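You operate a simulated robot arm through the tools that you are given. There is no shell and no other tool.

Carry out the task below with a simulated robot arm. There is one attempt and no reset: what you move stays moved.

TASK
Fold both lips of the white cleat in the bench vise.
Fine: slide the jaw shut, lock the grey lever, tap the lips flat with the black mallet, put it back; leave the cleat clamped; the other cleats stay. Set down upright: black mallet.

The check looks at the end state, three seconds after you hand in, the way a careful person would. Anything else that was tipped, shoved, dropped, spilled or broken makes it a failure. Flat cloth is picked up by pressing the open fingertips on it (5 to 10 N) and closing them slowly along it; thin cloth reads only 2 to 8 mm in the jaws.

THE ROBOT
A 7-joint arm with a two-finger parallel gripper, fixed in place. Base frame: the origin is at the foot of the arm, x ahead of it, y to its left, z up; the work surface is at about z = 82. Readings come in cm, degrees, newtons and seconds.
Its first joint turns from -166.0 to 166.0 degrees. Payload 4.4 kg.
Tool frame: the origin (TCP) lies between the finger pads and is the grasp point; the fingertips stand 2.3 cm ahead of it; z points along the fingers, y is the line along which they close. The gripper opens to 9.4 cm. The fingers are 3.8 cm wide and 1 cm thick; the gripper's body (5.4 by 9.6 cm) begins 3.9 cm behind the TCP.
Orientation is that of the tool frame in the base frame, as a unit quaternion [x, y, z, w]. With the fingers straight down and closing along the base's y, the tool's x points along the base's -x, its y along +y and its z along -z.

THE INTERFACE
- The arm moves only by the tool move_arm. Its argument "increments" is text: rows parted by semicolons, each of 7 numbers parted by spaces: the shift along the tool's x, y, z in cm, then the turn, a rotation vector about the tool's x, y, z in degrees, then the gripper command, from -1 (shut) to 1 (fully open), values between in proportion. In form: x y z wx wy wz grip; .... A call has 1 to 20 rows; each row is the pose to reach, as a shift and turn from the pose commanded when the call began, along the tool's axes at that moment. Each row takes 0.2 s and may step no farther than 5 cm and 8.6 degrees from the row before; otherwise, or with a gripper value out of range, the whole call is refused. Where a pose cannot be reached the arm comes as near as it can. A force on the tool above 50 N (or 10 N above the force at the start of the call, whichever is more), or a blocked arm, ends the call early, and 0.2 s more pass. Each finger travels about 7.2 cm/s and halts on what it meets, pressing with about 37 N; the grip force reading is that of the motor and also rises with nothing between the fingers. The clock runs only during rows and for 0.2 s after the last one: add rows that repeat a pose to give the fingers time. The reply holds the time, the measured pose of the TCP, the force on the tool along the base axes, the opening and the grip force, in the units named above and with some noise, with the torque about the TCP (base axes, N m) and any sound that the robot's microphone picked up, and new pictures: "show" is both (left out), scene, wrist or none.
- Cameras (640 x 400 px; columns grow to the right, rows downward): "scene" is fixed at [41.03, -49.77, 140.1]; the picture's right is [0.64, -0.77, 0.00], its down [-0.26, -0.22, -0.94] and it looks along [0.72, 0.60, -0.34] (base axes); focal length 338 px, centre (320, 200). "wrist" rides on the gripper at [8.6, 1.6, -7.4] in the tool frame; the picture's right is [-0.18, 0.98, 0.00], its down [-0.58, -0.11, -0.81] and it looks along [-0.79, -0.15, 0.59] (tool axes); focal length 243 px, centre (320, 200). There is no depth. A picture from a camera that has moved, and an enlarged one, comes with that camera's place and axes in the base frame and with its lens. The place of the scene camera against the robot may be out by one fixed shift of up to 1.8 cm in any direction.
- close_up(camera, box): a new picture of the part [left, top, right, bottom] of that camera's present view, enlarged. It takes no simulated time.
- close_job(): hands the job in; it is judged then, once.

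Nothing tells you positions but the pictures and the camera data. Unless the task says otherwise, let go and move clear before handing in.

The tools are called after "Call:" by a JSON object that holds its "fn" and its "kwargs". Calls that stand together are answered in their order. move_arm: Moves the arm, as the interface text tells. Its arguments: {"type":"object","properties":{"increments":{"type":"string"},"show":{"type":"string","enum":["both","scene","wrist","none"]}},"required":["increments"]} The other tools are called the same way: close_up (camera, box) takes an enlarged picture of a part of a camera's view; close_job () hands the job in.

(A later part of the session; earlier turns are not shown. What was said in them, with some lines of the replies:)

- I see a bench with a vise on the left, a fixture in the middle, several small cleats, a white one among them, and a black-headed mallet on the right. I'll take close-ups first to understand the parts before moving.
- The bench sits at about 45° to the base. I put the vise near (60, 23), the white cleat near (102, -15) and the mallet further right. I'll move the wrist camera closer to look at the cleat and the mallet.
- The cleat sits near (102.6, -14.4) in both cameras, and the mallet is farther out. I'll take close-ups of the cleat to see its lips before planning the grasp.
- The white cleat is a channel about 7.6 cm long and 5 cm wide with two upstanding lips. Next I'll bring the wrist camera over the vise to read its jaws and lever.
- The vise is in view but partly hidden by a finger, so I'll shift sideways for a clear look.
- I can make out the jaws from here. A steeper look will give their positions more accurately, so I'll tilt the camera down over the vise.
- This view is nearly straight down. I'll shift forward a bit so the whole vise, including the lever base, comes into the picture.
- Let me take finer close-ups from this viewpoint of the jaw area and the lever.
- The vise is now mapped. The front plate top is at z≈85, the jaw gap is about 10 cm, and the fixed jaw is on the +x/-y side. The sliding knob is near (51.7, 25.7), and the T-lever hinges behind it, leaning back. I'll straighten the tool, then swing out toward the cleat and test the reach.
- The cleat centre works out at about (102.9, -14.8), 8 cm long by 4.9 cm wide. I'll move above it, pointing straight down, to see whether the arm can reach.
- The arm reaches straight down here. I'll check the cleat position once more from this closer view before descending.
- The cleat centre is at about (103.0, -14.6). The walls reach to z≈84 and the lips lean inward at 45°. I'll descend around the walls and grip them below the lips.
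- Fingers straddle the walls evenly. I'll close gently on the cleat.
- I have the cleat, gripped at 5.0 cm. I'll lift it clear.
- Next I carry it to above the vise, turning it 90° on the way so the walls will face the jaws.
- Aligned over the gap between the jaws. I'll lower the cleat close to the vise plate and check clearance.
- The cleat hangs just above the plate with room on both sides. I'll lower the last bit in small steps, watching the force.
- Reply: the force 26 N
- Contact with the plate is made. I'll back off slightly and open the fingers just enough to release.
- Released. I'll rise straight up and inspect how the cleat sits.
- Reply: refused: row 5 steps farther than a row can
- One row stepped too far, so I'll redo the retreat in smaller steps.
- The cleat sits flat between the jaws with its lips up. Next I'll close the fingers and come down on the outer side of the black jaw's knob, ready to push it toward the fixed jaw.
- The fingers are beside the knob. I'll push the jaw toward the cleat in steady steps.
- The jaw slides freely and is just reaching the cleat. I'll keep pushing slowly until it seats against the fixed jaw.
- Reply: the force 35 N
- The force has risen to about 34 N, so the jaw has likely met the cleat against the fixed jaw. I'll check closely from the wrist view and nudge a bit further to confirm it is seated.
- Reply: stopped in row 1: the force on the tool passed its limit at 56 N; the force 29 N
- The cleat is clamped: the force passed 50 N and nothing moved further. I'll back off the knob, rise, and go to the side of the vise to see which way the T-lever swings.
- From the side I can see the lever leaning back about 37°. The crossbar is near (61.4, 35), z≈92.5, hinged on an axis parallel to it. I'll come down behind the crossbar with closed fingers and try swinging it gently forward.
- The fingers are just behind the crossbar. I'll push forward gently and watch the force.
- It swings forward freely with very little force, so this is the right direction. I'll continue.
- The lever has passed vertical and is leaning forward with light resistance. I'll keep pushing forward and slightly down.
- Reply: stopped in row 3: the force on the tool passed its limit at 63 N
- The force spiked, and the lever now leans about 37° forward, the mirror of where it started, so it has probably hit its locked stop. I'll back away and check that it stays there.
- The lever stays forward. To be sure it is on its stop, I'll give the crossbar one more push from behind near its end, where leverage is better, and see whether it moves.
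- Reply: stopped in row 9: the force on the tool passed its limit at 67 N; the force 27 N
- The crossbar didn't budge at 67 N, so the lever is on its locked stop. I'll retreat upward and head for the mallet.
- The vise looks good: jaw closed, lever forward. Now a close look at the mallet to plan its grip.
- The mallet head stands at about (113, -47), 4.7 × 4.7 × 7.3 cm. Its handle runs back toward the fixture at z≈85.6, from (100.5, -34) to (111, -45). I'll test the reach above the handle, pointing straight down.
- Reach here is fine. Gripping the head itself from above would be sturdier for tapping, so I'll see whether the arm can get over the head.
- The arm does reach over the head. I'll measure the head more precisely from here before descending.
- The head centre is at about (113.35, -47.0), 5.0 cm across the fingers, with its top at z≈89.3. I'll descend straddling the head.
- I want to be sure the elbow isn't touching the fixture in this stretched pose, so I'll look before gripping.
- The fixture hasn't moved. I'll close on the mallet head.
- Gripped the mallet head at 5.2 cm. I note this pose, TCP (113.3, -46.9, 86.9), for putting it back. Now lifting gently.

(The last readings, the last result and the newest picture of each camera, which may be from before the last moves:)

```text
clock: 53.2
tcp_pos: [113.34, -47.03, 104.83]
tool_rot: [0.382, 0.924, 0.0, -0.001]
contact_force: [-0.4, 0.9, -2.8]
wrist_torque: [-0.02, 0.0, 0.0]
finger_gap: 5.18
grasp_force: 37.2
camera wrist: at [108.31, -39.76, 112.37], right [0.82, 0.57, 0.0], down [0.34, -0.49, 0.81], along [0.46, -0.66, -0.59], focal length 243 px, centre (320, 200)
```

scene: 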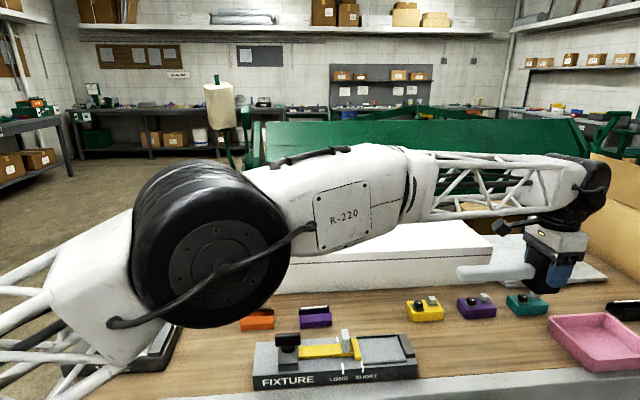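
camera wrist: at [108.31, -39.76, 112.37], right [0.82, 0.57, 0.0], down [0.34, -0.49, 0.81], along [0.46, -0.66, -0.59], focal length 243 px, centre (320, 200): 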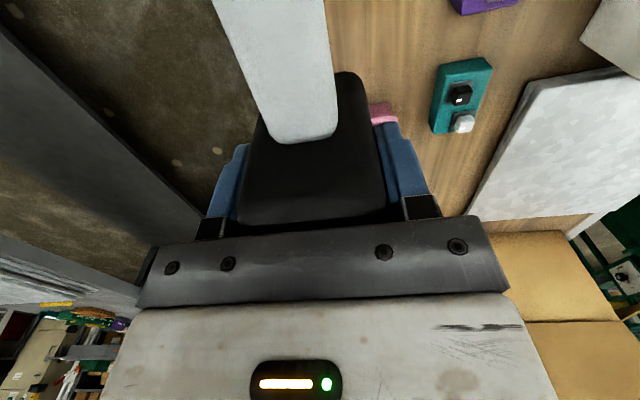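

The mallet is held firmly and level (about 0.3 kg). I'll carry it high to the vise, turning 90° so the handle points out the front and clears the lever and knob.

Call:
{"fn": "move_arm", "kwargs": {"increments": "4.35 0.41 0 0 0 -4.74 -1; 8.71 0.82 0 0 0 -9.47 -1; 13.06 1.23 0 0 0 -14.21 -1; 17.41 1.64 0 0 0 -18.95 -1; 21.76 2.04 0 0 0 -23.68 -1; 26.12 2.45 0 0 0 -28.42 -1; 30.47 2.86 0 0 0 -33.16 -1; 34.82 3.27 0 0 0 -37.9 -1; 39.17 3.68 0 0 0 -42.63 -1; 43.53 4.09 0 0 0 -47.37 -1; 47.88 4.5 0 0 0 -52.1 -1; 52.23 4.91 0 0 0 -56.84 -1; 56.58 5.32 0 0 0 -61.58 -1; 60.94 5.73 0 0 0 -66.3 -1; 65.29 6.13 0 0 0 -71.05 -1; 69.64 6.54 0 0 0 -75.8 -1; 74 6.95 0 0 0 -80.5 -1; 78.35 7.36 0 0 0 -85.3 -1; 82.7 7.77 0 0 0 -90 -1; 82.7 7.77 0 0 0 -90 -1", "show": "both"}}

Call:
{"fn": "close_up", "kwargs": {"camera": "scene", "box": [40, 240, 200, 360]}}

```text
clock: 57.5
tcp_pos: [60.31, 17.0, 105.14]
tool_rot: [-0.383, 0.924, 0.002, 0.001]
contact_force: [0.0, -0.2, -3.2]
wrist_torque: [0.04, 0.01, -0.02]
finger_gap: 5.23
grasp_force: 37.1
camera wrist: at [53.0, 11.95, 112.6], right [-0.57, 0.82, 0.0], down [0.49, 0.33, 0.81], along [0.66, 0.46, -0.59], focal length 243 px, centre (320, 200)
```

scene: 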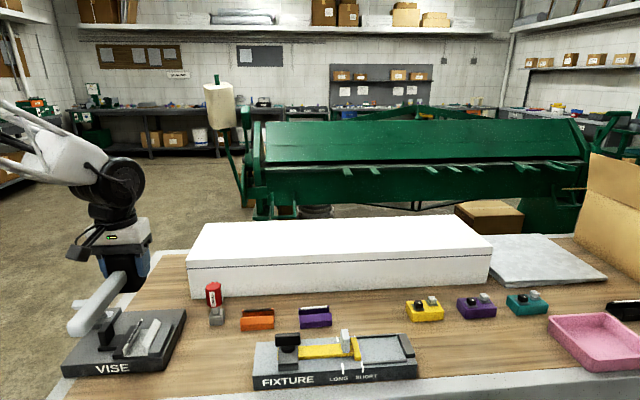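
wrist: 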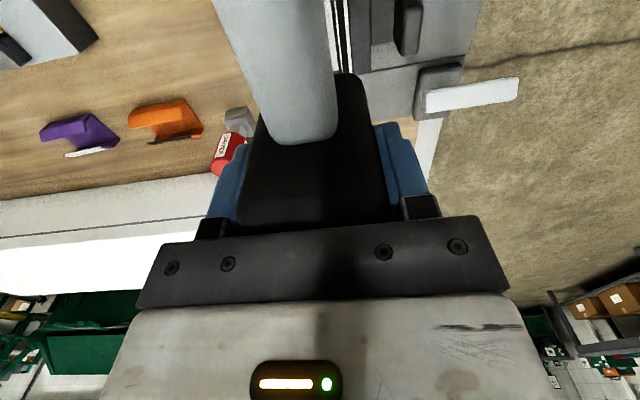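

```text
3.33 times, centred on (120, 300) of scene
camera zoom: at [41.03, -49.77, 140.1], right [0.64, -0.77, 0.0], down [-0.26, -0.22, -0.94], along [0.72, 0.6, -0.34], focal length 1127 px, centre (987, -133)
```

zoom: 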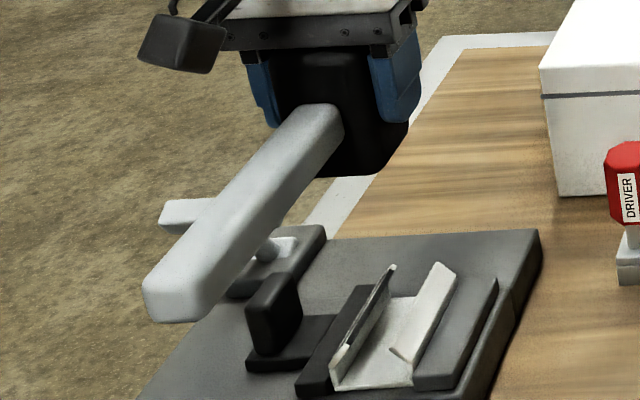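

The mallet head is centred over the cleat. I'll lower to just above the lips and check alignment.

Call:
{"fn": "move_arm", "kwargs": {"increments": "0 0 4 0 0 0 -1; 0 0 7.5 0 0 0 -1; 0 0 9.5 0 0 0 -1; 0 0 10.3 0 0 0 -1; 0 0 10.3 0 0 0 -1", "show": "both"}}

Call:
{"fn": "close_up", "kwargs": {"camera": "scene", "box": [40, 270, 200, 390]}}

```text
clock: 58.6
tcp_pos: [60.21, 17.04, 94.74]
tool_rot: [-0.384, 0.923, 0.0, 0.0]
contact_force: [-0.4, 0.9, -3.2]
wrist_torque: [0.03, -0.01, -0.02]
finger_gap: 5.17
grasp_force: 37.2
camera wrist: at [53.0, 11.98, 102.24], right [-0.57, 0.82, 0.0], down [0.49, 0.33, 0.81], along [0.66, 0.46, -0.59], focal length 243 px, centre (320, 200)
```

scene: 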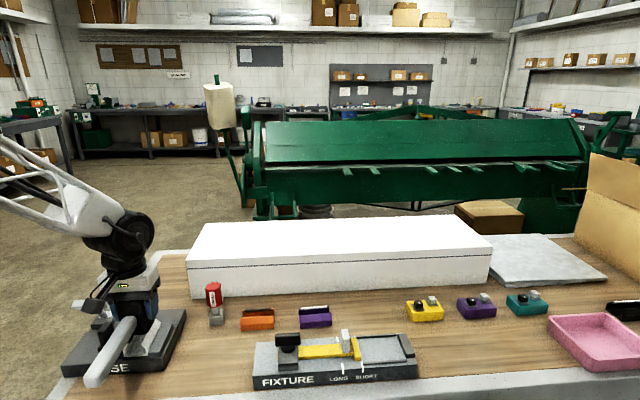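
wrist: 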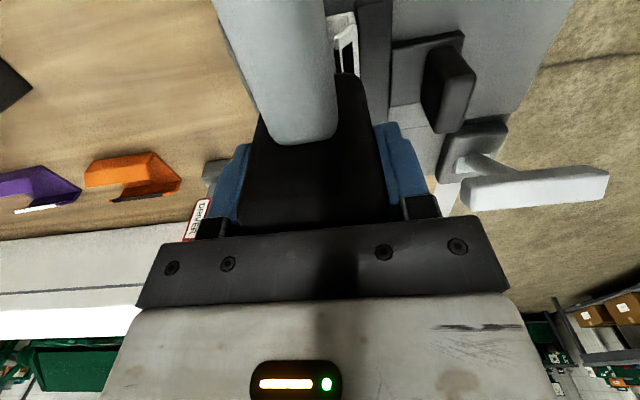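

```text
3.33 times, centred on (120, 330) of scene
camera zoom: at [41.03, -49.77, 140.1], right [0.64, -0.77, 0.0], down [-0.26, -0.22, -0.94], along [0.72, 0.6, -0.34], focal length 1127 px, centre (987, -233)
```

zoom: 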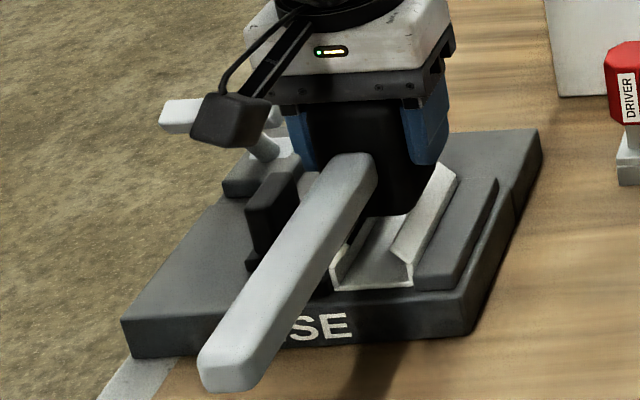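

The head is about 2 cm above the lips and well centred. I'll make a first moderate tap and lift again.

Call:
{"fn": "move_arm", "kwargs": {"increments": "0 0 1 0 0 0 -1; 0 0 2 0 0 0 -1; 0 0 2.7 0 0 0 -1; 0 0 1.5 0 0 0 -1; 0 0 0 0 0 0 -1", "show": "both"}}

Call:
{"fn": "close_up", "kwargs": {"camera": "scene", "box": [40, 270, 200, 390]}}

```text
clock: 59.9
tcp_pos: [60.28, 16.98, 94.76]
tool_rot: [-0.384, 0.923, 0.0, -0.001]
contact_force: [0.1, 0.3, -3.1]
wrist_torque: [0.01, -0.02, 0.02]
finger_gap: 5.17
grasp_force: 37.1
camera wrist: at [52.96, 12.01, 102.2], right [-0.57, 0.82, 0.0], down [0.49, 0.33, 0.81], along [0.66, 0.46, -0.59], focal length 243 px, centre (320, 200)
```

scene: 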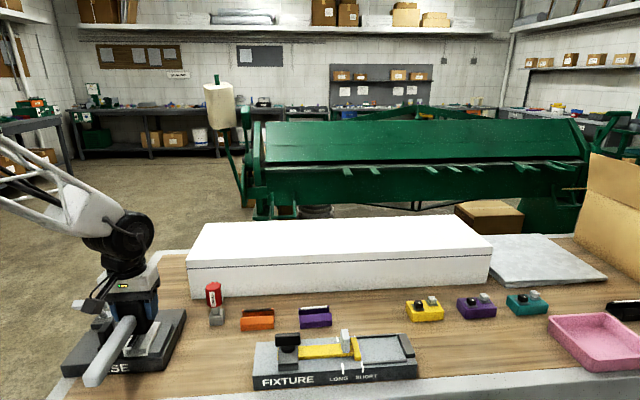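
wrist: 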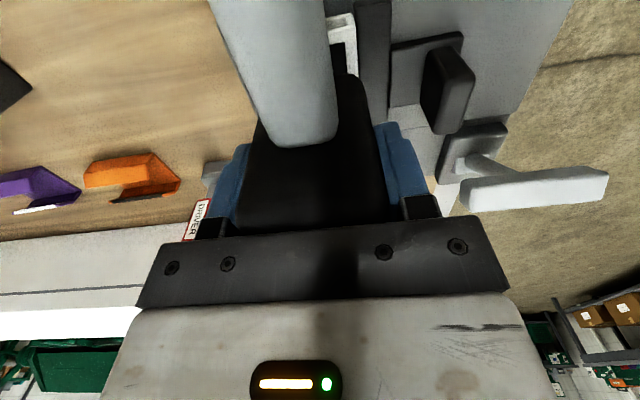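

```text
3.33 times, centred on (120, 330) of scene
camera zoom: at [41.03, -49.77, 140.1], right [0.64, -0.77, 0.0], down [-0.26, -0.22, -0.94], along [0.72, 0.6, -0.34], focal length 1127 px, centre (987, -233)
```

zoom: 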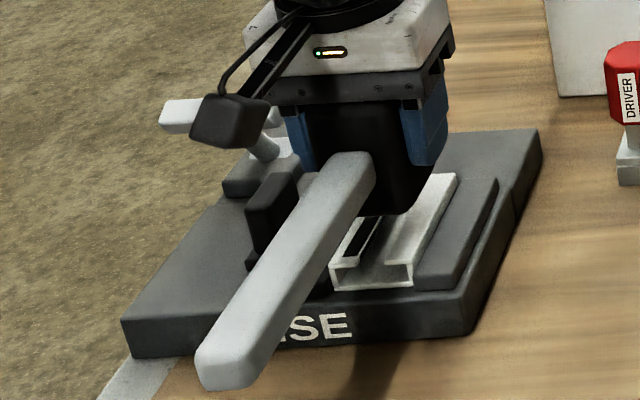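

Both lips have folded nearly flat in one tap. I'll tap a little deeper to make sure they are fully down, then move aside to inspect.

Call:
{"fn": "move_arm", "kwargs": {"increments": "0 0 1.3 0 0 0 -1; 0 0 2.4 0 0 0 -1; 0 0 3 0 0 0 -1; 0 0 1.5 0 0 0 -1; 0 0 0 0 0 0 -1", "show": "both"}}

Call:
{"fn": "close_up", "kwargs": {"camera": "scene", "box": [80, 290, 180, 370]}}

```text
clock: 61.0
tcp_pos: [60.4, 16.92, 94.68]
tool_rot: [-0.383, 0.924, 0.001, -0.001]
contact_force: [0.9, -0.5, -2.8]
wrist_torque: [0.04, -0.04, -0.01]
finger_gap: 5.17
grasp_force: 36.8
camera wrist: at [52.98, 11.97, 102.25], right [-0.57, 0.82, 0.0], down [0.49, 0.33, 0.81], along [0.66, 0.46, -0.59], focal length 243 px, centre (320, 200)
```

scene: 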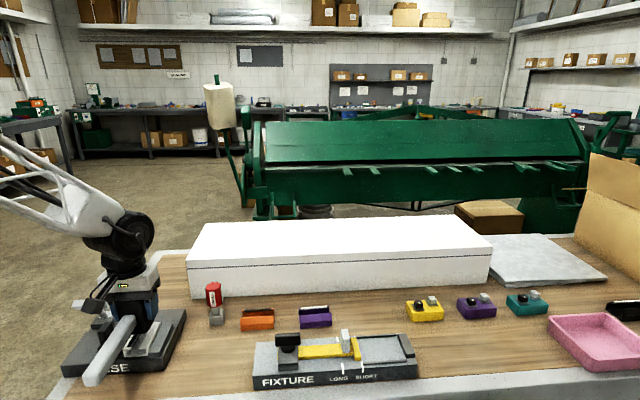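
wrist: 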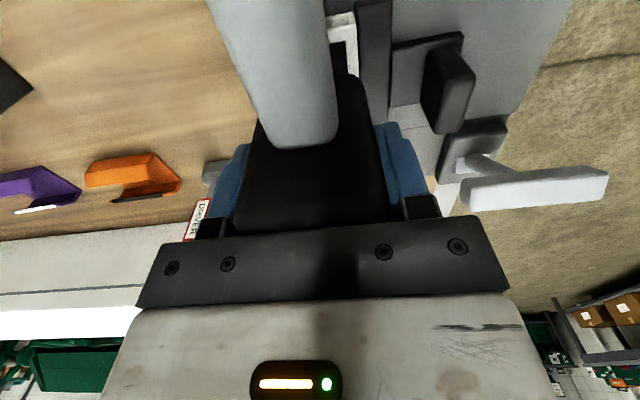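

```text
5.00 times, centred on (130, 330) of scene
camera zoom: at [41.03, -49.77, 140.1], right [0.64, -0.77, 0.0], down [-0.26, -0.22, -0.94], along [0.72, 0.6, -0.34], focal length 1691 px, centre (1270, -450)
```

zoom: 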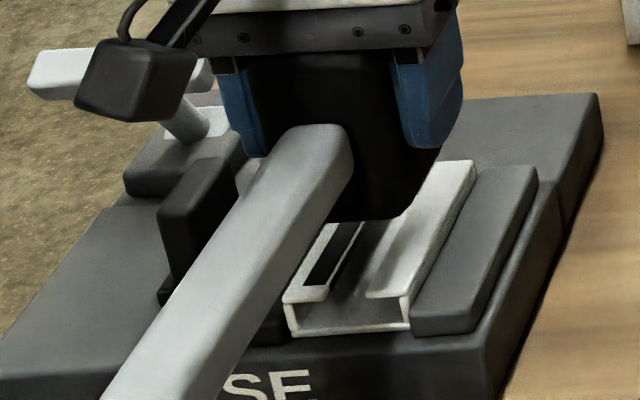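

The lips look flat. I'll lift the mallet clear and inspect the vise from both cameras.

Call:
{"fn": "move_arm", "kwargs": {"increments": "0 0 -4 0 0 0 -1; 0 0 -8 0 0 0 -1; 0 0 -12 0 0 0 -1; 3.5 0 -14 0 0 0 -1; 7 0 -14 0 0 0 -1; 10 0 -14 0 0 0 -1", "show": "both"}}

Call:
{"fn": "close_up", "kwargs": {"camera": "scene", "box": [60, 285, 190, 385]}}

Call:
{"fn": "close_up", "kwargs": {"camera": "wrist", "box": [330, 0, 530, 130]}}

```text
clock: 62.5
tcp_pos: [53.38, 9.69, 108.9]
tool_rot: [-0.384, 0.923, 0.001, -0.001]
contact_force: [0.0, 0.4, -3.2]
wrist_torque: [0.02, 0.0, -0.02]
finger_gap: 5.16
grasp_force: 36.5
camera wrist: at [45.98, 4.7, 116.42], right [-0.57, 0.82, 0.0], down [0.49, 0.33, 0.81], along [0.66, 0.46, -0.59], focal length 243 px, centre (320, 200)
```

scene: 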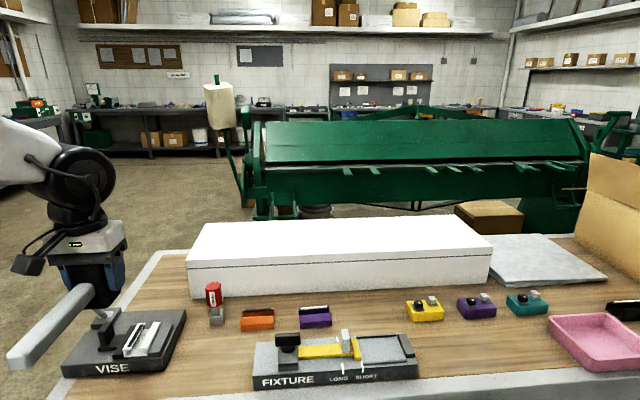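
wrist: 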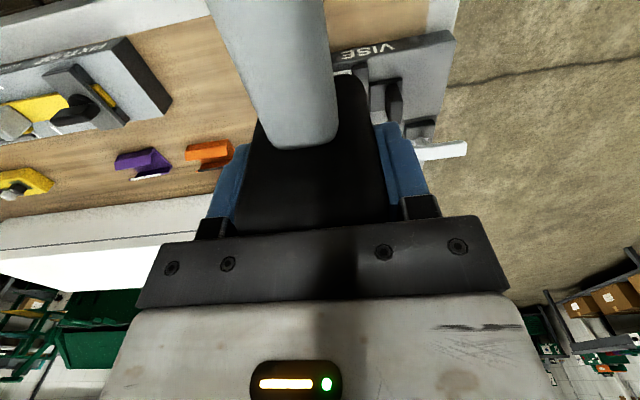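

```text
4.00 times, centred on (125, 335) of scene
camera zoom: at [41.03, -49.77, 140.1], right [0.64, -0.77, 0.0], down [-0.26, -0.22, -0.94], along [0.72, 0.6, -0.34], focal length 1353 px, centre (1100, -340)
```

zoom: 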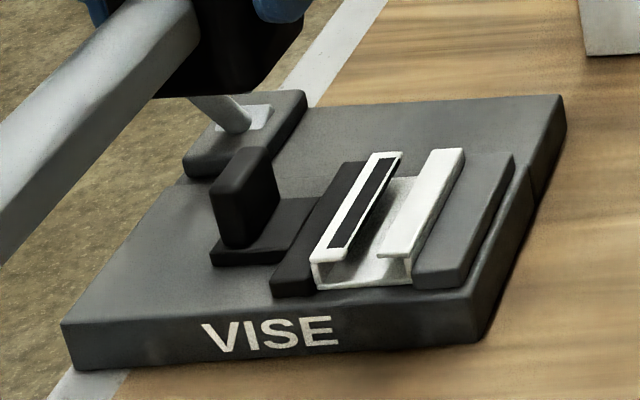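

```text
3.08 times, centred on (430, 65) of wrist
camera zoom: at [45.98, 4.7, 116.42], right [-0.57, 0.82, 0.0], down [0.49, 0.33, 0.81], along [0.66, 0.46, -0.59], focal length 746 px, centre (-18, 615)
```

zoom: 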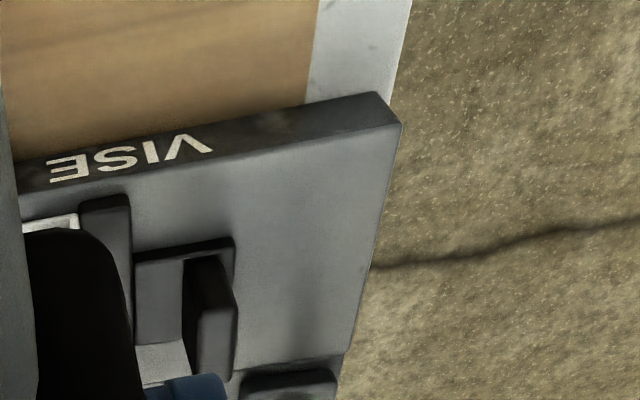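

Call:
{"fn": "close_up", "kwargs": {"camera": "scene", "box": [115, 315, 171, 360]}}

```text
8.89 times, centred on (143, 338) of scene
camera zoom: at [41.03, -49.77, 140.1], right [0.64, -0.77, 0.0], down [-0.26, -0.22, -0.94], along [0.72, 0.6, -0.34], focal length 3006 px, centre (1893, -1022)
```

zoom: 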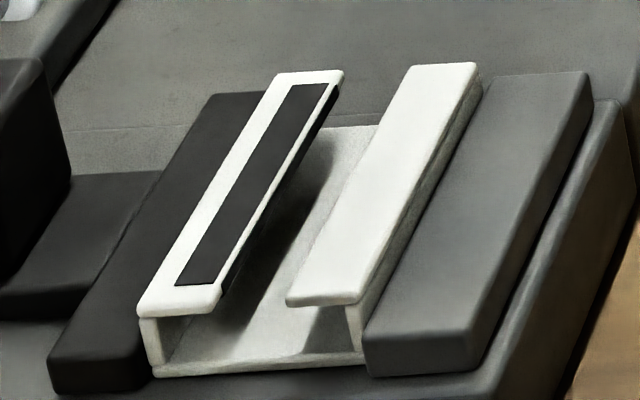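

Both lips look flat, though the fixed-jaw side may still be a few degrees up. I'll give each lip one more light tap of its own to be sure.

Call:
{"fn": "move_arm", "kwargs": {"increments": "-3.5 -0.4 0 0 0 0 -1; -7 -0.8 0 0 0 0 -1; -10 -1.3 1 0 0 0 -1; -10 -1.3 5 0 0 0 -1; -10 -1.3 10 0 0 0 -1; -10 -1.3 14 0 0 0 -1; -10 -1.3 15.5 0 0 0 -1; -10 -1.3 16.7 0 0 0 -1; -10 -1.3 17.2 0 0 0 -1; -10 -1.3 15 0 0 0 -1; -10 -1.3 14 0 0 0 -1", "show": "both"}}

Call:
{"fn": "close_up", "kwargs": {"camera": "scene", "box": [80, 290, 180, 370]}}

```text
clock: 64.4
tcp_pos: [61.21, 16.06, 92.19]
tool_rot: [-0.383, 0.924, 0.001, 0.001]
contact_force: [-9.9, 0.4, 14.5]
wrist_torque: [0.27, 0.43, 0.11]
finger_gap: 5.19
grasp_force: 36.6
stopped in row 9: the force on the tool passed its limit at 63 N (the readings are from after the stop); the commanded pose is now the measured one
camera wrist: at [53.96, 11.04, 99.7], right [-0.57, 0.82, 0.0], down [0.49, 0.33, 0.81], along [0.67, 0.46, -0.59], focal length 243 px, centre (320, 200)
```

scene: 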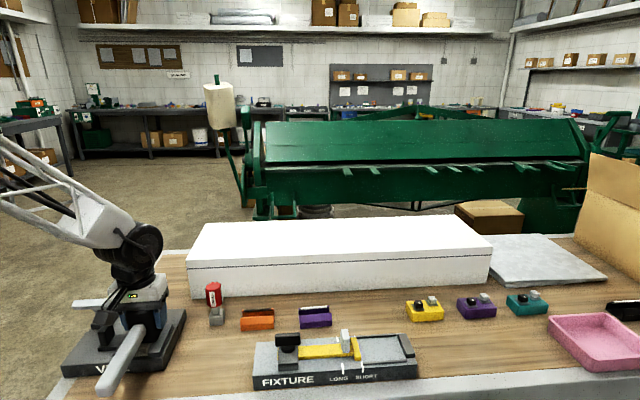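
wrist: 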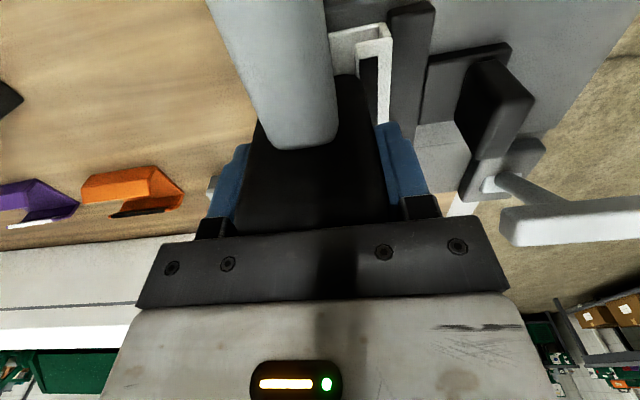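

```text
5.00 times, centred on (130, 330) of scene
camera zoom: at [41.03, -49.77, 140.1], right [0.64, -0.77, 0.0], down [-0.26, -0.22, -0.94], along [0.72, 0.6, -0.34], focal length 1691 px, centre (1270, -450)
```

zoom: 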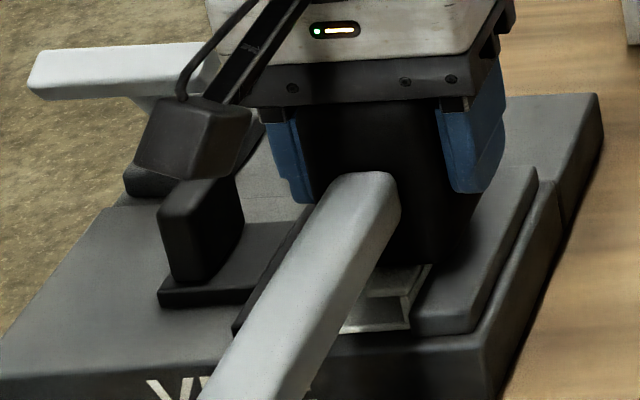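

That lip took a firm press. I'll lift and do the same over the other lip, a little lighter.

Call:
{"fn": "move_arm", "kwargs": {"increments": "0 0 -1 0 0 0 -1; 0 0 -2.5 0 0 0 -1; 0 1.5 -2.5 0 0 0 -1; 0 3 -2.5 0 0 0 -1; 0 3 -1.2 0 0 0 -1; 0 3 -0.4 0 0 0 -1; 0 3 0 0 0 0 -1; 0 3 0.15 0 0 0 -1; 0 3 -1.5 0 0 0 -1; 0 3 -3 0 0 0 -1", "show": "both"}}

```text
clock: 66.6
tcp_pos: [59.29, 18.13, 95.15]
tool_rot: [-0.384, 0.923, 0.001, 0.001]
contact_force: [-0.6, -0.2, -2.5]
wrist_torque: [0.04, -0.02, -0.03]
finger_gap: 5.16
grasp_force: 36.5
camera wrist: at [51.83, 13.11, 102.68], right [-0.57, 0.82, 0.0], down [0.49, 0.33, 0.81], along [0.67, 0.46, -0.59], focal length 243 px, centre (320, 200)
```

scene: 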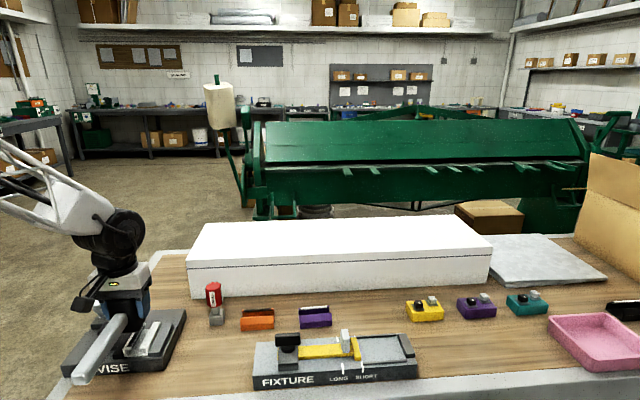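
wrist: 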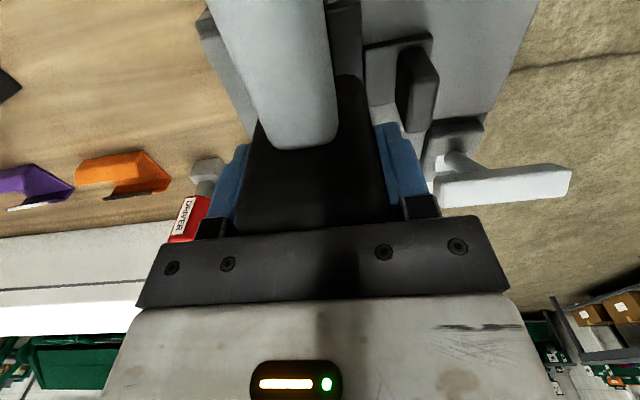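

Now I'll lift the mallet clear, check the vise once more, and carry the mallet home.

Call:
{"fn": "move_arm", "kwargs": {"increments": "0 0 -4 0 0 0 -1; 0 0 -8 0 0 0 -1; 0 0 -11 0 0 0 -1; 4 0 -11 0 0 0 -1; 8 0 -11 0 0 0 -1; 12 0 -11 0 0 0 -1", "show": "scene"}}

Call:
{"fn": "close_up", "kwargs": {"camera": "scene", "box": [115, 315, 171, 360]}}

Call:
{"fn": "close_up", "kwargs": {"camera": "scene", "box": [0, 240, 160, 360]}}

```text
clock: 68.0
tcp_pos: [50.66, 9.52, 106.03]
tool_rot: [-0.384, 0.923, 0.001, 0.002]
contact_force: [-1.3, -0.6, -1.8]
wrist_torque: [0.02, -0.06, -0.01]
finger_gap: 5.18
grasp_force: 36.9
```

scene: 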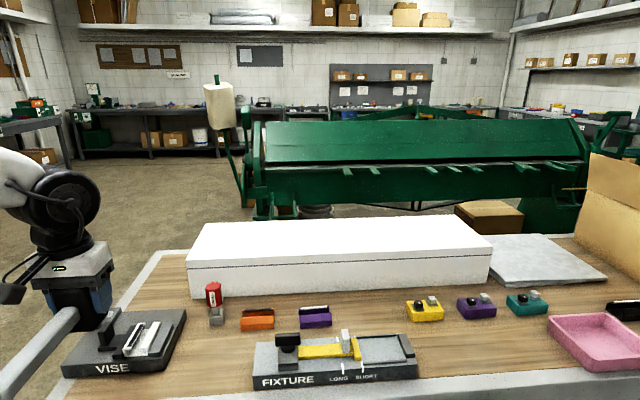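

```text
8.89 times, centred on (143, 338) of scene
camera zoom: at [41.03, -49.77, 140.1], right [0.64, -0.77, 0.0], down [-0.26, -0.22, -0.94], along [0.72, 0.6, -0.34], focal length 3006 px, centre (1893, -1022)
```

zoom: 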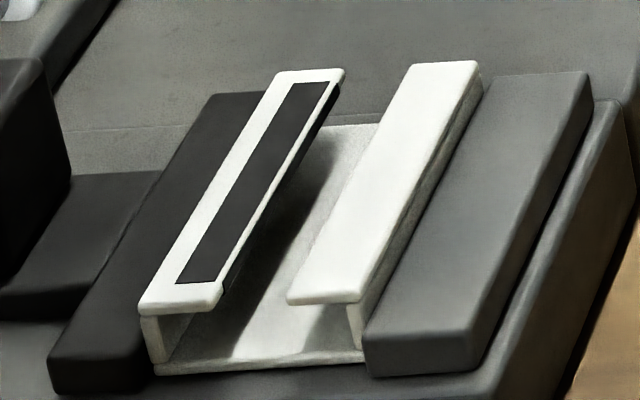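

```text
3.33 times, centred on (80, 300) of scene
camera zoom: at [41.03, -49.77, 140.1], right [0.64, -0.77, 0.0], down [-0.26, -0.22, -0.94], along [0.72, 0.6, -0.34], focal length 1127 px, centre (1120, -133)
```

zoom: 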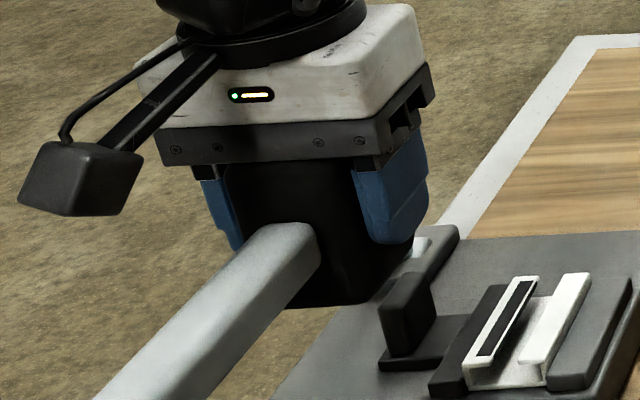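

Both lips are flat, the cleat is still clamped and the lever is locked. Now I carry the mallet back along the same path, turning it 90° back.

Call:
{"fn": "move_arm", "kwargs": {"increments": "-0.23 -4.44 0 0 0 4.74 -1; -0.46 -8.87 0 0 0 9.47 -1; -0.68 -13.31 0 0 0 14.21 -1; -0.91 -17.74 0 0 0 18.95 -1; -1.14 -22.18 0 0 0 23.68 -1; -1.37 -26.62 0 0 0 28.42 -1; -1.6 -31.05 0 0 0 33.16 -1; -1.82 -35.49 0 0 0 37.9 -1; -2.05 -39.92 0 0 0 42.63 -1; -2.28 -44.36 0 0 0 47.37 -1; -2.51 -48.8 0 0 0 52.1 -1; -2.73 -53.23 0 0 0 56.84 -1; -2.96 -57.67 0 0 0 61.58 -1; -3.19 -62.1 0 0 0 66.3 -1; -3.42 -66.54 0 0 0 71.05 -1; -3.65 -70.98 0 0 0 75.8 -1; -3.87 -75.41 0 0 0 80.5 -1; -4.1 -79.85 0 0 0 85.3 -1; -4.33 -84.28 0 0 0 90 -1; -4.33 -84.28 0 0 0 90 -1", "show": "both"}}

Call:
{"fn": "close_up", "kwargs": {"camera": "scene", "box": [430, 200, 640, 340]}}

```text
clock: 72.2
tcp_pos: [113.44, -46.82, 105.95]
tool_rot: [0.383, 0.924, 0.002, -0.001]
contact_force: [-0.2, -1.2, -4.0]
wrist_torque: [-0.03, -0.01, -0.01]
finger_gap: 5.15
grasp_force: 37.4
camera wrist: at [108.42, -39.63, 113.54], right [0.82, 0.57, 0.0], down [0.33, -0.49, 0.81], along [0.46, -0.66, -0.59], focal length 243 px, centre (320, 200)
```

scene: 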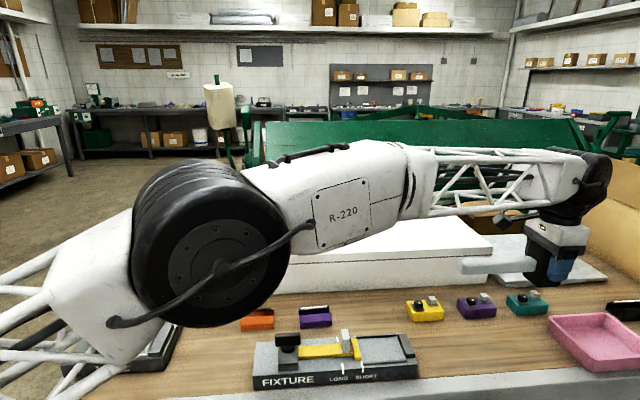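
wrist: 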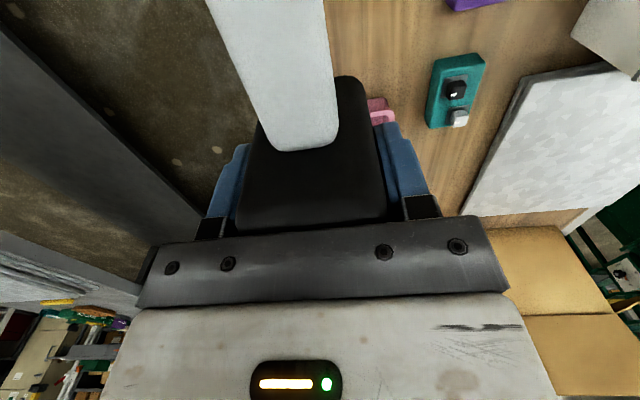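

```text
2.86 times, centred on (535, 270) of scene
camera zoom: at [41.03, -49.77, 140.1], right [0.64, -0.77, 0.0], down [-0.26, -0.22, -0.94], along [0.72, 0.6, -0.34], focal length 966 px, centre (-294, 0)
```

zoom: 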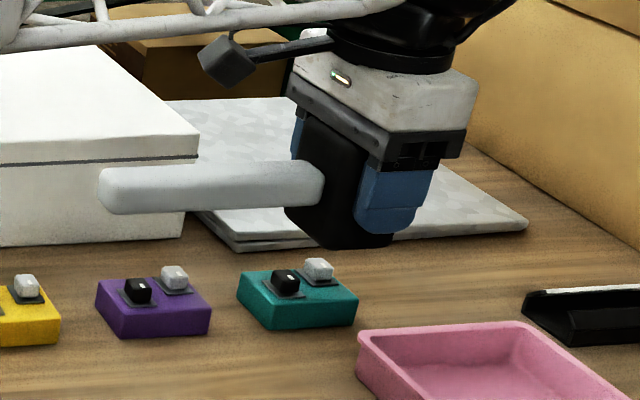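

The mallet is back above its spot and still level. It slid up about 0.5 cm in the grip during tapping, so contact should come near TCP z≈86.4. I'll lower it.

Call:
{"fn": "move_arm", "kwargs": {"increments": "-0.1 -0.2 4 0 0 0 -1; -0.1 -0.2 8 0 0 0 -1; -0.1 -0.2 12 0 0 0 -1; -0.1 -0.2 15 0 0 0 -1; -0.1 -0.2 17 0 0 0 -1; -0.1 -0.2 18 0 0 0 -1; -0.1 -0.2 18.7 0 0 0 -1; -0.1 -0.2 18.7 0 0 0 -1", "show": "both"}}

Call:
{"fn": "close_up", "kwargs": {"camera": "scene", "box": [430, 260, 610, 380]}}

```text
clock: 74.0
tcp_pos: [113.29, -46.93, 87.39]
tool_rot: [0.382, 0.924, 0.002, 0.0]
contact_force: [-0.2, -0.8, -2.2]
wrist_torque: [-0.03, -0.02, -0.02]
finger_gap: 5.18
grasp_force: 36.7
camera wrist: at [108.24, -39.69, 94.87], right [0.82, 0.57, 0.0], down [0.33, -0.49, 0.81], along [0.46, -0.66, -0.59], focal length 243 px, centre (320, 200)
```

scene: 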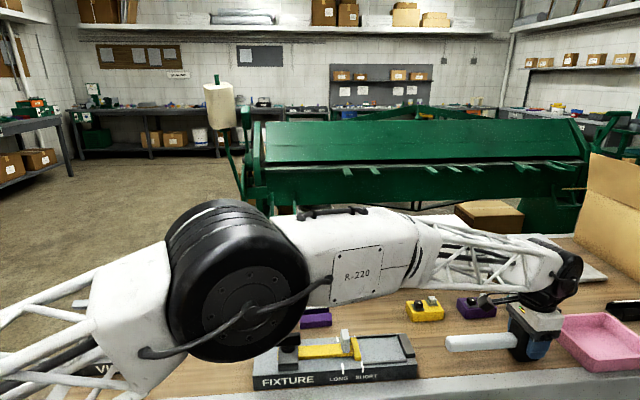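
wrist: 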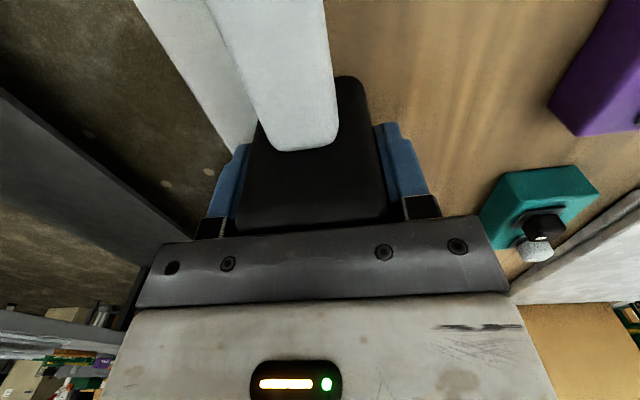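

```text
3.33 times, centred on (520, 320) of scene
camera zoom: at [41.03, -49.77, 140.1], right [0.64, -0.77, 0.0], down [-0.26, -0.22, -0.94], along [0.72, 0.6, -0.34], focal length 1127 px, centre (-347, -200)
```

zoom: 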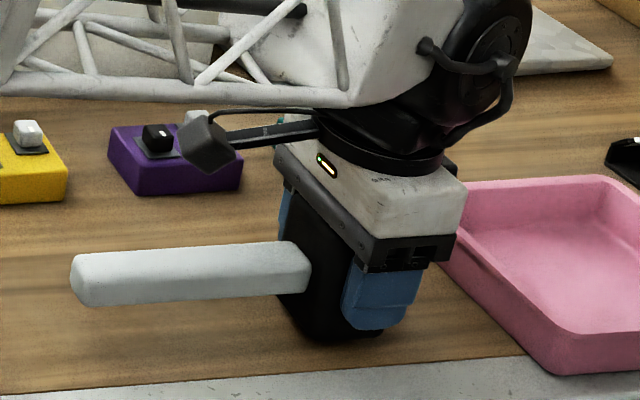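

Still a little above the surface. I'll lower in small steps until the force reading shows contact.

Call:
{"fn": "move_arm", "kwargs": {"increments": "0 0 0.25 0 0 0 -1; 0 0 0.5 0 0 0 -1; 0 0 0.7 0 0 0 -1; 0 0 0.7 0 0 0 -1", "show": "none"}}

```text
clock: 75.0
tcp_pos: [113.51, -46.81, 86.61]
tool_rot: [0.382, 0.924, 0.002, 0.001]
contact_force: [0.0, 0.6, -3.1]
wrist_torque: [-0.04, -0.02, 0.04]
finger_gap: 5.2
grasp_force: 36.2
```

Call:
{"fn": "move_arm", "kwargs": {"increments": "0 0 0.1 0 0 0 -1; 0 0 0.2 0 0 0 -1; 0 0 0.2 0 0 0 -1", "show": "none"}}

```text
clock: 75.8
tcp_pos: [113.42, -46.92, 86.62]
tool_rot: [0.382, 0.924, 0.001, 0.0]
contact_force: [-1.0, 2.1, 1.7]
wrist_torque: [-0.1, 0.06, -0.05]
finger_gap: 5.19
grasp_force: 36.7
```

Contact has begun, since the weight is now supported. One more small step to seat it, then release.

Call:
{"fn": "move_arm", "kwargs": {"increments": "0 0 0.08 0 0 0 -1; 0 0 0.08 0 0 0 -1", "show": "none"}}

```text
clock: 76.4
tcp_pos: [113.44, -46.9, 86.59]
tool_rot: [0.383, 0.924, 0.001, 0.001]
contact_force: [-4.3, 5.3, 9.3]
wrist_torque: [-0.15, 0.2, -0.12]
finger_gap: 5.2
grasp_force: 36.8
```

Firmly seated. Opening the fingers slowly.

Call:
{"fn": "move_arm", "kwargs": {"increments": "0 0 -0.05 0 0 0 0.05; 0 0 -0.05 0 0 0 0.15; 0 0 -0.05 0 0 0 0.3; 0 0 -0.05 0 0 0 0.5; 0 0 -0.05 0 0 0 0.7; 0 0 -0.05 0 0 0 0.9; 0 0 -0.05 0 0 0 0.9", "show": "both"}}

Call:
{"fn": "close_up", "kwargs": {"camera": "scene", "box": [430, 260, 610, 380]}}

```text
clock: 78.0
tcp_pos: [113.53, -46.96, 86.56]
tool_rot: [0.382, 0.924, 0.001, 0.0]
contact_force: [0.2, 2.4, 10.8]
wrist_torque: [-0.14, 0.15, -0.02]
finger_gap: 8.92
grasp_force: 0.1
camera wrist: at [108.42, -39.77, 94.05], right [0.82, 0.57, 0.0], down [0.33, -0.49, 0.81], along [0.46, -0.66, -0.59], focal length 243 px, centre (320, 200)
```

scene: 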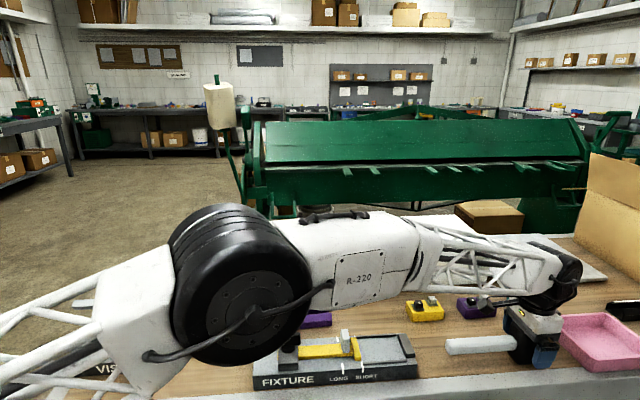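
wrist: 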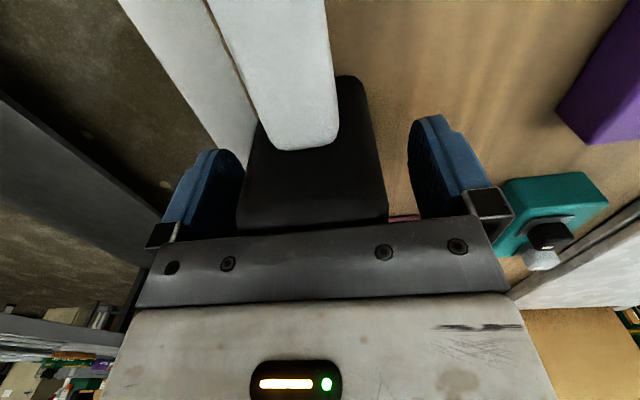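

```text
3.33 times, centred on (520, 320) of scene
camera zoom: at [41.03, -49.77, 140.1], right [0.64, -0.77, 0.0], down [-0.26, -0.22, -0.94], along [0.72, 0.6, -0.34], focal length 1127 px, centre (-347, -200)
```

zoom: 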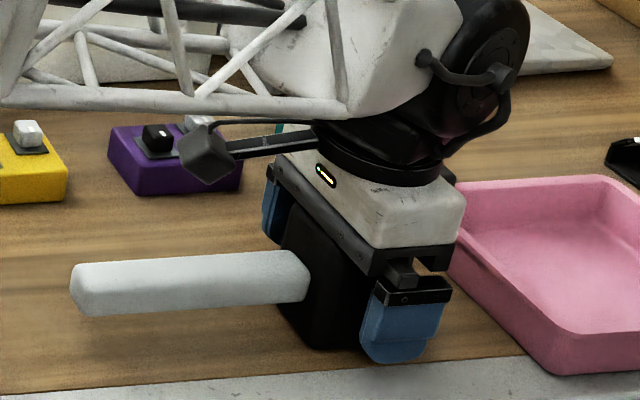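

The mallet is standing on its own. The remaining 10 N is the palm resting on the head top. I'll rise straight up.

Call:
{"fn": "move_arm", "kwargs": {"increments": "0 0 -0.3 0 0 0 0.9; 0 0 -1 0 0 0 0.9; 0 0 -2.5 0 0 0 0.9; 0 0 -5 0 0 0 0.9; 0 0 -9 0 0 0 0.9; 0 0 -13 0 0 0 0.9; 0 0 -17 0 0 0 0.9", "show": "both"}}

Call:
{"fn": "close_up", "kwargs": {"camera": "scene", "box": [430, 280, 610, 400]}}

```text
clock: 79.6
tcp_pos: [113.3, -46.85, 103.27]
tool_rot: [0.383, 0.924, 0.001, 0.0]
contact_force: [0.0, 0.9, -0.2]
wrist_torque: [-0.01, 0.02, 0.0]
finger_gap: 8.88
grasp_force: 0.0
camera wrist: at [108.22, -39.71, 110.9], right [0.82, 0.57, 0.0], down [0.34, -0.49, 0.8], along [0.46, -0.66, -0.59], focal length 243 px, centre (320, 200)
```

scene: 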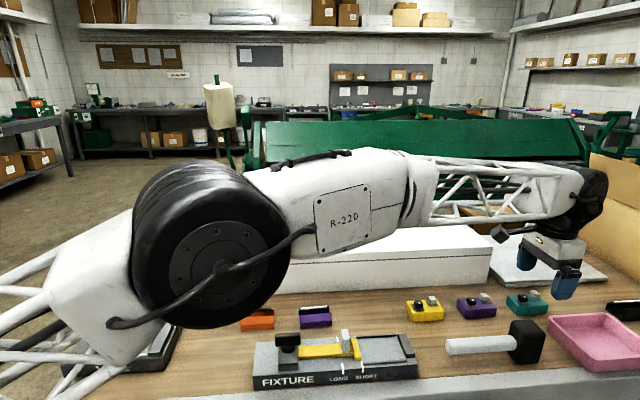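
wrist: 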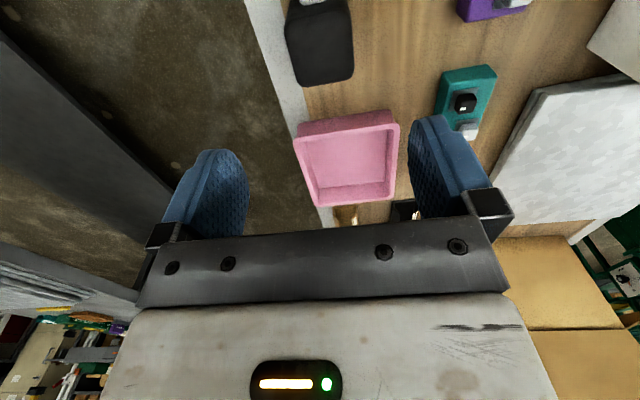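

```text
3.33 times, centred on (520, 340) of scene
camera zoom: at [41.03, -49.77, 140.1], right [0.64, -0.77, 0.0], down [-0.26, -0.22, -0.94], along [0.72, 0.6, -0.34], focal length 1127 px, centre (-347, -267)
```

zoom: 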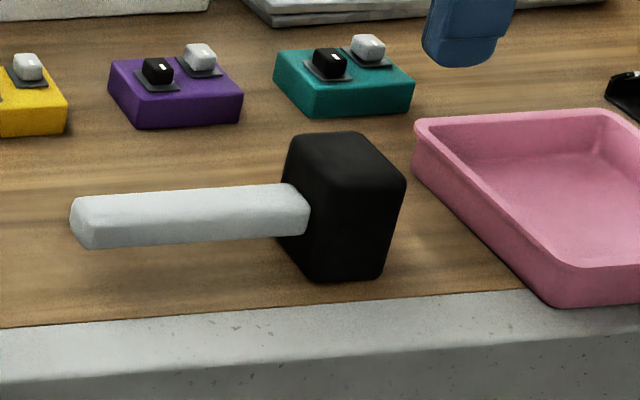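

The mallet is back on its spot, upright. I'll withdraw the arm and do a final check of the vise and the bench.

Call:
{"fn": "move_arm", "kwargs": {"increments": "4 0.4 -1.5 0 0 0 0.9; 8 0.8 -3 0 0 0 0.9; 12 1.2 -4.5 0 0 0 0.9; 16 1.6 -6 0 0 0 0.9; 20 2 -7.5 0 0 0 0.9; 24 2.5 -9 0 0 0 0.9; 28 3 -10.5 0 0 0 0.9; 32 3.5 -12 0 0 0 0.9; 36 4 -13 0 0 0 0.9; 40 4.3 -14 0 0 0 0.9; 44.6 4.6 -14 0 0 0 0.9", "show": "scene"}}

Call:
{"fn": "close_up", "kwargs": {"camera": "scene", "box": [50, 270, 210, 390]}}

Call:
{"fn": "close_up", "kwargs": {"camera": "scene", "box": [200, 270, 440, 400]}}

Call:
{"fn": "close_up", "kwargs": {"camera": "scene", "box": [400, 270, 640, 400]}}

```text
clock: 82.0
tcp_pos: [85.03, -11.98, 117.49]
tool_rot: [0.382, 0.924, 0.001, 0.001]
contact_force: [-0.3, 0.5, -0.3]
wrist_torque: [-0.04, -0.02, 0.01]
finger_gap: 8.93
grasp_force: 0.0
```

scene: 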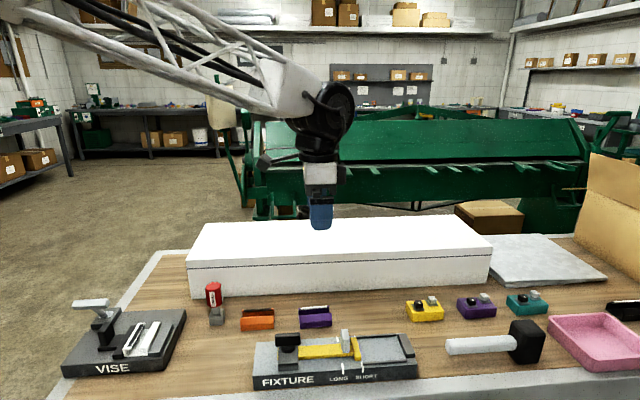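

```text
3.33 times, centred on (130, 330) of scene
camera zoom: at [41.03, -49.77, 140.1], right [0.64, -0.77, 0.0], down [-0.26, -0.22, -0.94], along [0.72, 0.6, -0.34], focal length 1127 px, centre (953, -233)
```

zoom: 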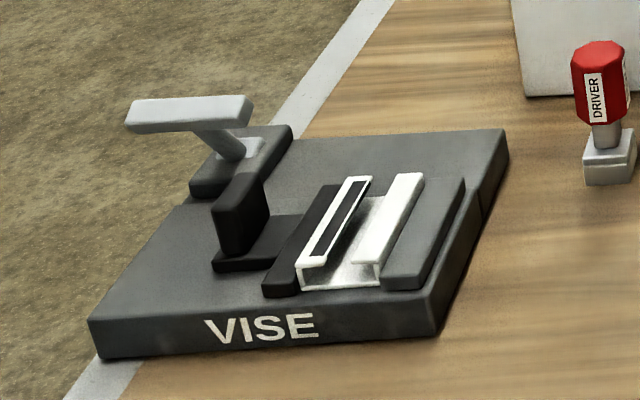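

```text
2.67 times, centred on (320, 335) of scene
camera zoom: at [41.03, -49.77, 140.1], right [0.64, -0.77, 0.0], down [-0.26, -0.22, -0.94], along [0.72, 0.6, -0.34], focal length 902 px, centre (320, -160)
```

zoom: 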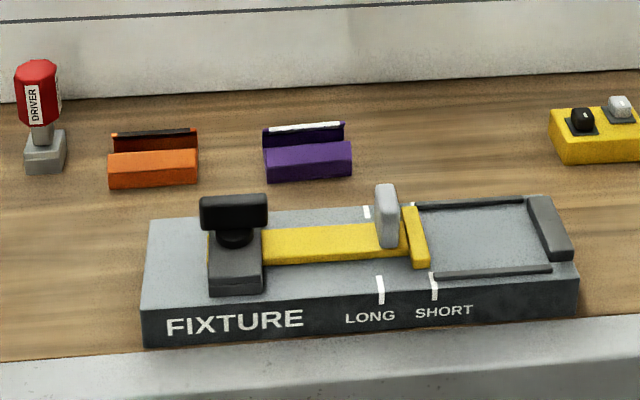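

```text
2.67 times, centred on (520, 335) of scene
camera zoom: at [41.03, -49.77, 140.1], right [0.64, -0.77, 0.0], down [-0.26, -0.22, -0.94], along [0.72, 0.6, -0.34], focal length 902 px, centre (-213, -160)
```

zoom: 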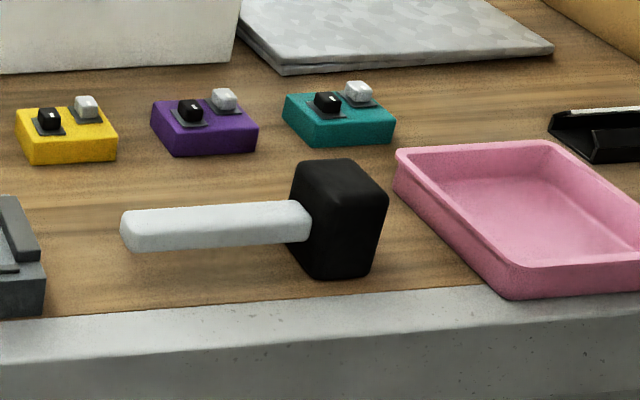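

Everything else is where it was. As a last check I'll look at the clamped cleat and the lever from above with the wrist camera.

Call:
{"fn": "move_arm", "kwargs": {"increments": "3.66 0.32 0.1 0 0 -8.18 0.9; 7.33 0.64 0.2 0 0 -16.36 0.9; 11 0.95 0.3 0 0 -24.5 0.9; 14.65 1.27 0.4 0 0 -32.7 0.9; 18.3 1.6 0.5 0 0 -40.9 0.9; 22 1.9 0.6 0 0 -49.1 0.9; 25.6 2.2 0.7 0 0 -57.3 0.9; 29.3 2.5 0.8 0 0 -65.5 0.9; 33 2.9 0.9 0 0 -73.6 0.9; 36.6 3.2 1 0 0 -81.8 0.9; 40.3 3.5 1 0 0 -90 0.9", "show": "none"}}

```text
clock: 84.4
tcp_pos: [59.15, 18.76, 116.59]
tool_rot: [-0.384, 0.923, 0.001, 0.0]
contact_force: [-0.3, 0.1, 0.8]
wrist_torque: [0.0, 0.01, 0.02]
finger_gap: 8.93
grasp_force: 0.1
```

Call:
{"fn": "move_arm", "kwargs": {"increments": "-1.2 1 0.6 0 8 0 0.9; -2.4 2 1.2 0 16 0 0.9; -3.6 3 1.8 0 24 0 0.9; -4.8 4 2.4 0 32 0 0.9; -5.8 4.8 3 0 40 0 0.9; -5.8 4.8 3 0 40 0 0.9", "show": "wrist"}}

Call:
{"fn": "close_up", "kwargs": {"camera": "wrist", "box": [245, 60, 405, 160]}}

Call:
{"fn": "close_up", "kwargs": {"camera": "wrist", "box": [260, 90, 436, 200]}}

```text
clock: 85.8
tcp_pos: [59.79, 26.3, 113.53]
tool_rot: [-0.361, 0.868, -0.131, -0.315]
contact_force: [-0.5, -0.5, 0.3]
wrist_torque: [-0.01, 0.02, 0.01]
finger_gap: 8.92
grasp_force: 0.1
camera wrist: at [57.17, 26.02, 124.88], right [-0.6, 0.79, -0.12], down [0.76, 0.61, 0.25], along [0.27, 0.06, -0.96], focal length 243 px, centre (320, 200)
```

wrist: 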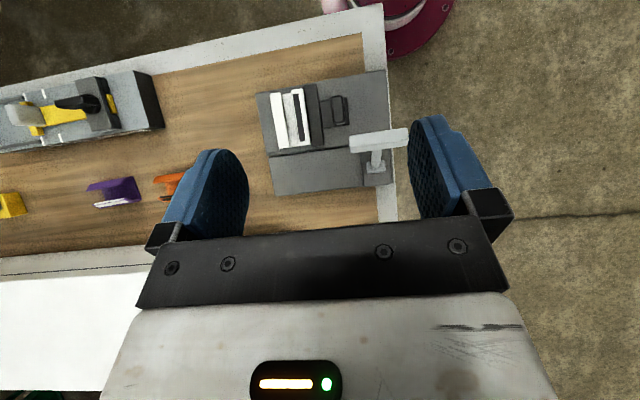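

```text
4.00 times, centred on (325, 110) of wrist
camera zoom: at [57.17, 26.02, 124.88], right [-0.6, 0.79, -0.12], down [0.76, 0.61, 0.25], along [0.27, 0.06, -0.96], focal length 970 px, centre (300, 560)
```

zoom: 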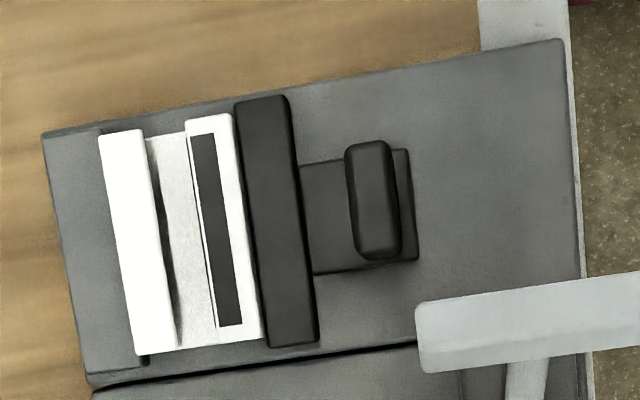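

```text
3.64 times, centred on (348, 145) of wrist
camera zoom: at [57.17, 26.02, 124.88], right [-0.6, 0.79, -0.12], down [0.76, 0.61, 0.25], along [0.27, 0.06, -0.96], focal length 882 px, centre (218, 400)
```

zoom: 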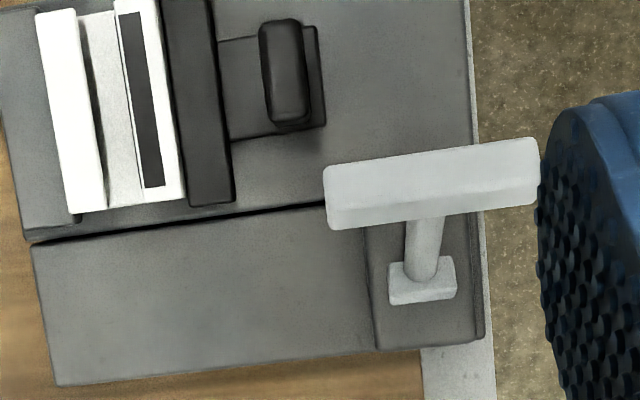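

From above, the white cleat sits tight between both jaws with both lips flat, and the lever is over on its locked stop. The mallet stands upright in its place, and the arm is empty and clear, so I'm handing in.

Call:
{"fn": "close_job", "kwargs": {}}

```text
The job is handed in.
```

I folded both lips of the white cleat flat in the bench vise, and the cleat is still clamped there. I've handed the job in; no verdict has come back yet.

- **Jaw and lever:** the sliding jaw is closed on the cleat. The grey lever is at its forward stop, and a second push of about 67 N did not move it. There was no click or other sign that it locked, so I'm going by that stop.
- **Lips:** I tapped both lips together twice with the black mallet, then once more on each side. From above and from the side, both look flat to within a few degrees.
- **Mallet:** it is back where it was, standing upright on its head.
- **Rest of the bench:** the other cleats, the fixture, the red driver, the switch boxes and the pink tray look unmoved in the final pictures.

The mallet slid about half a centimetre in the grip while tapping, but that did not affect how it was set down.
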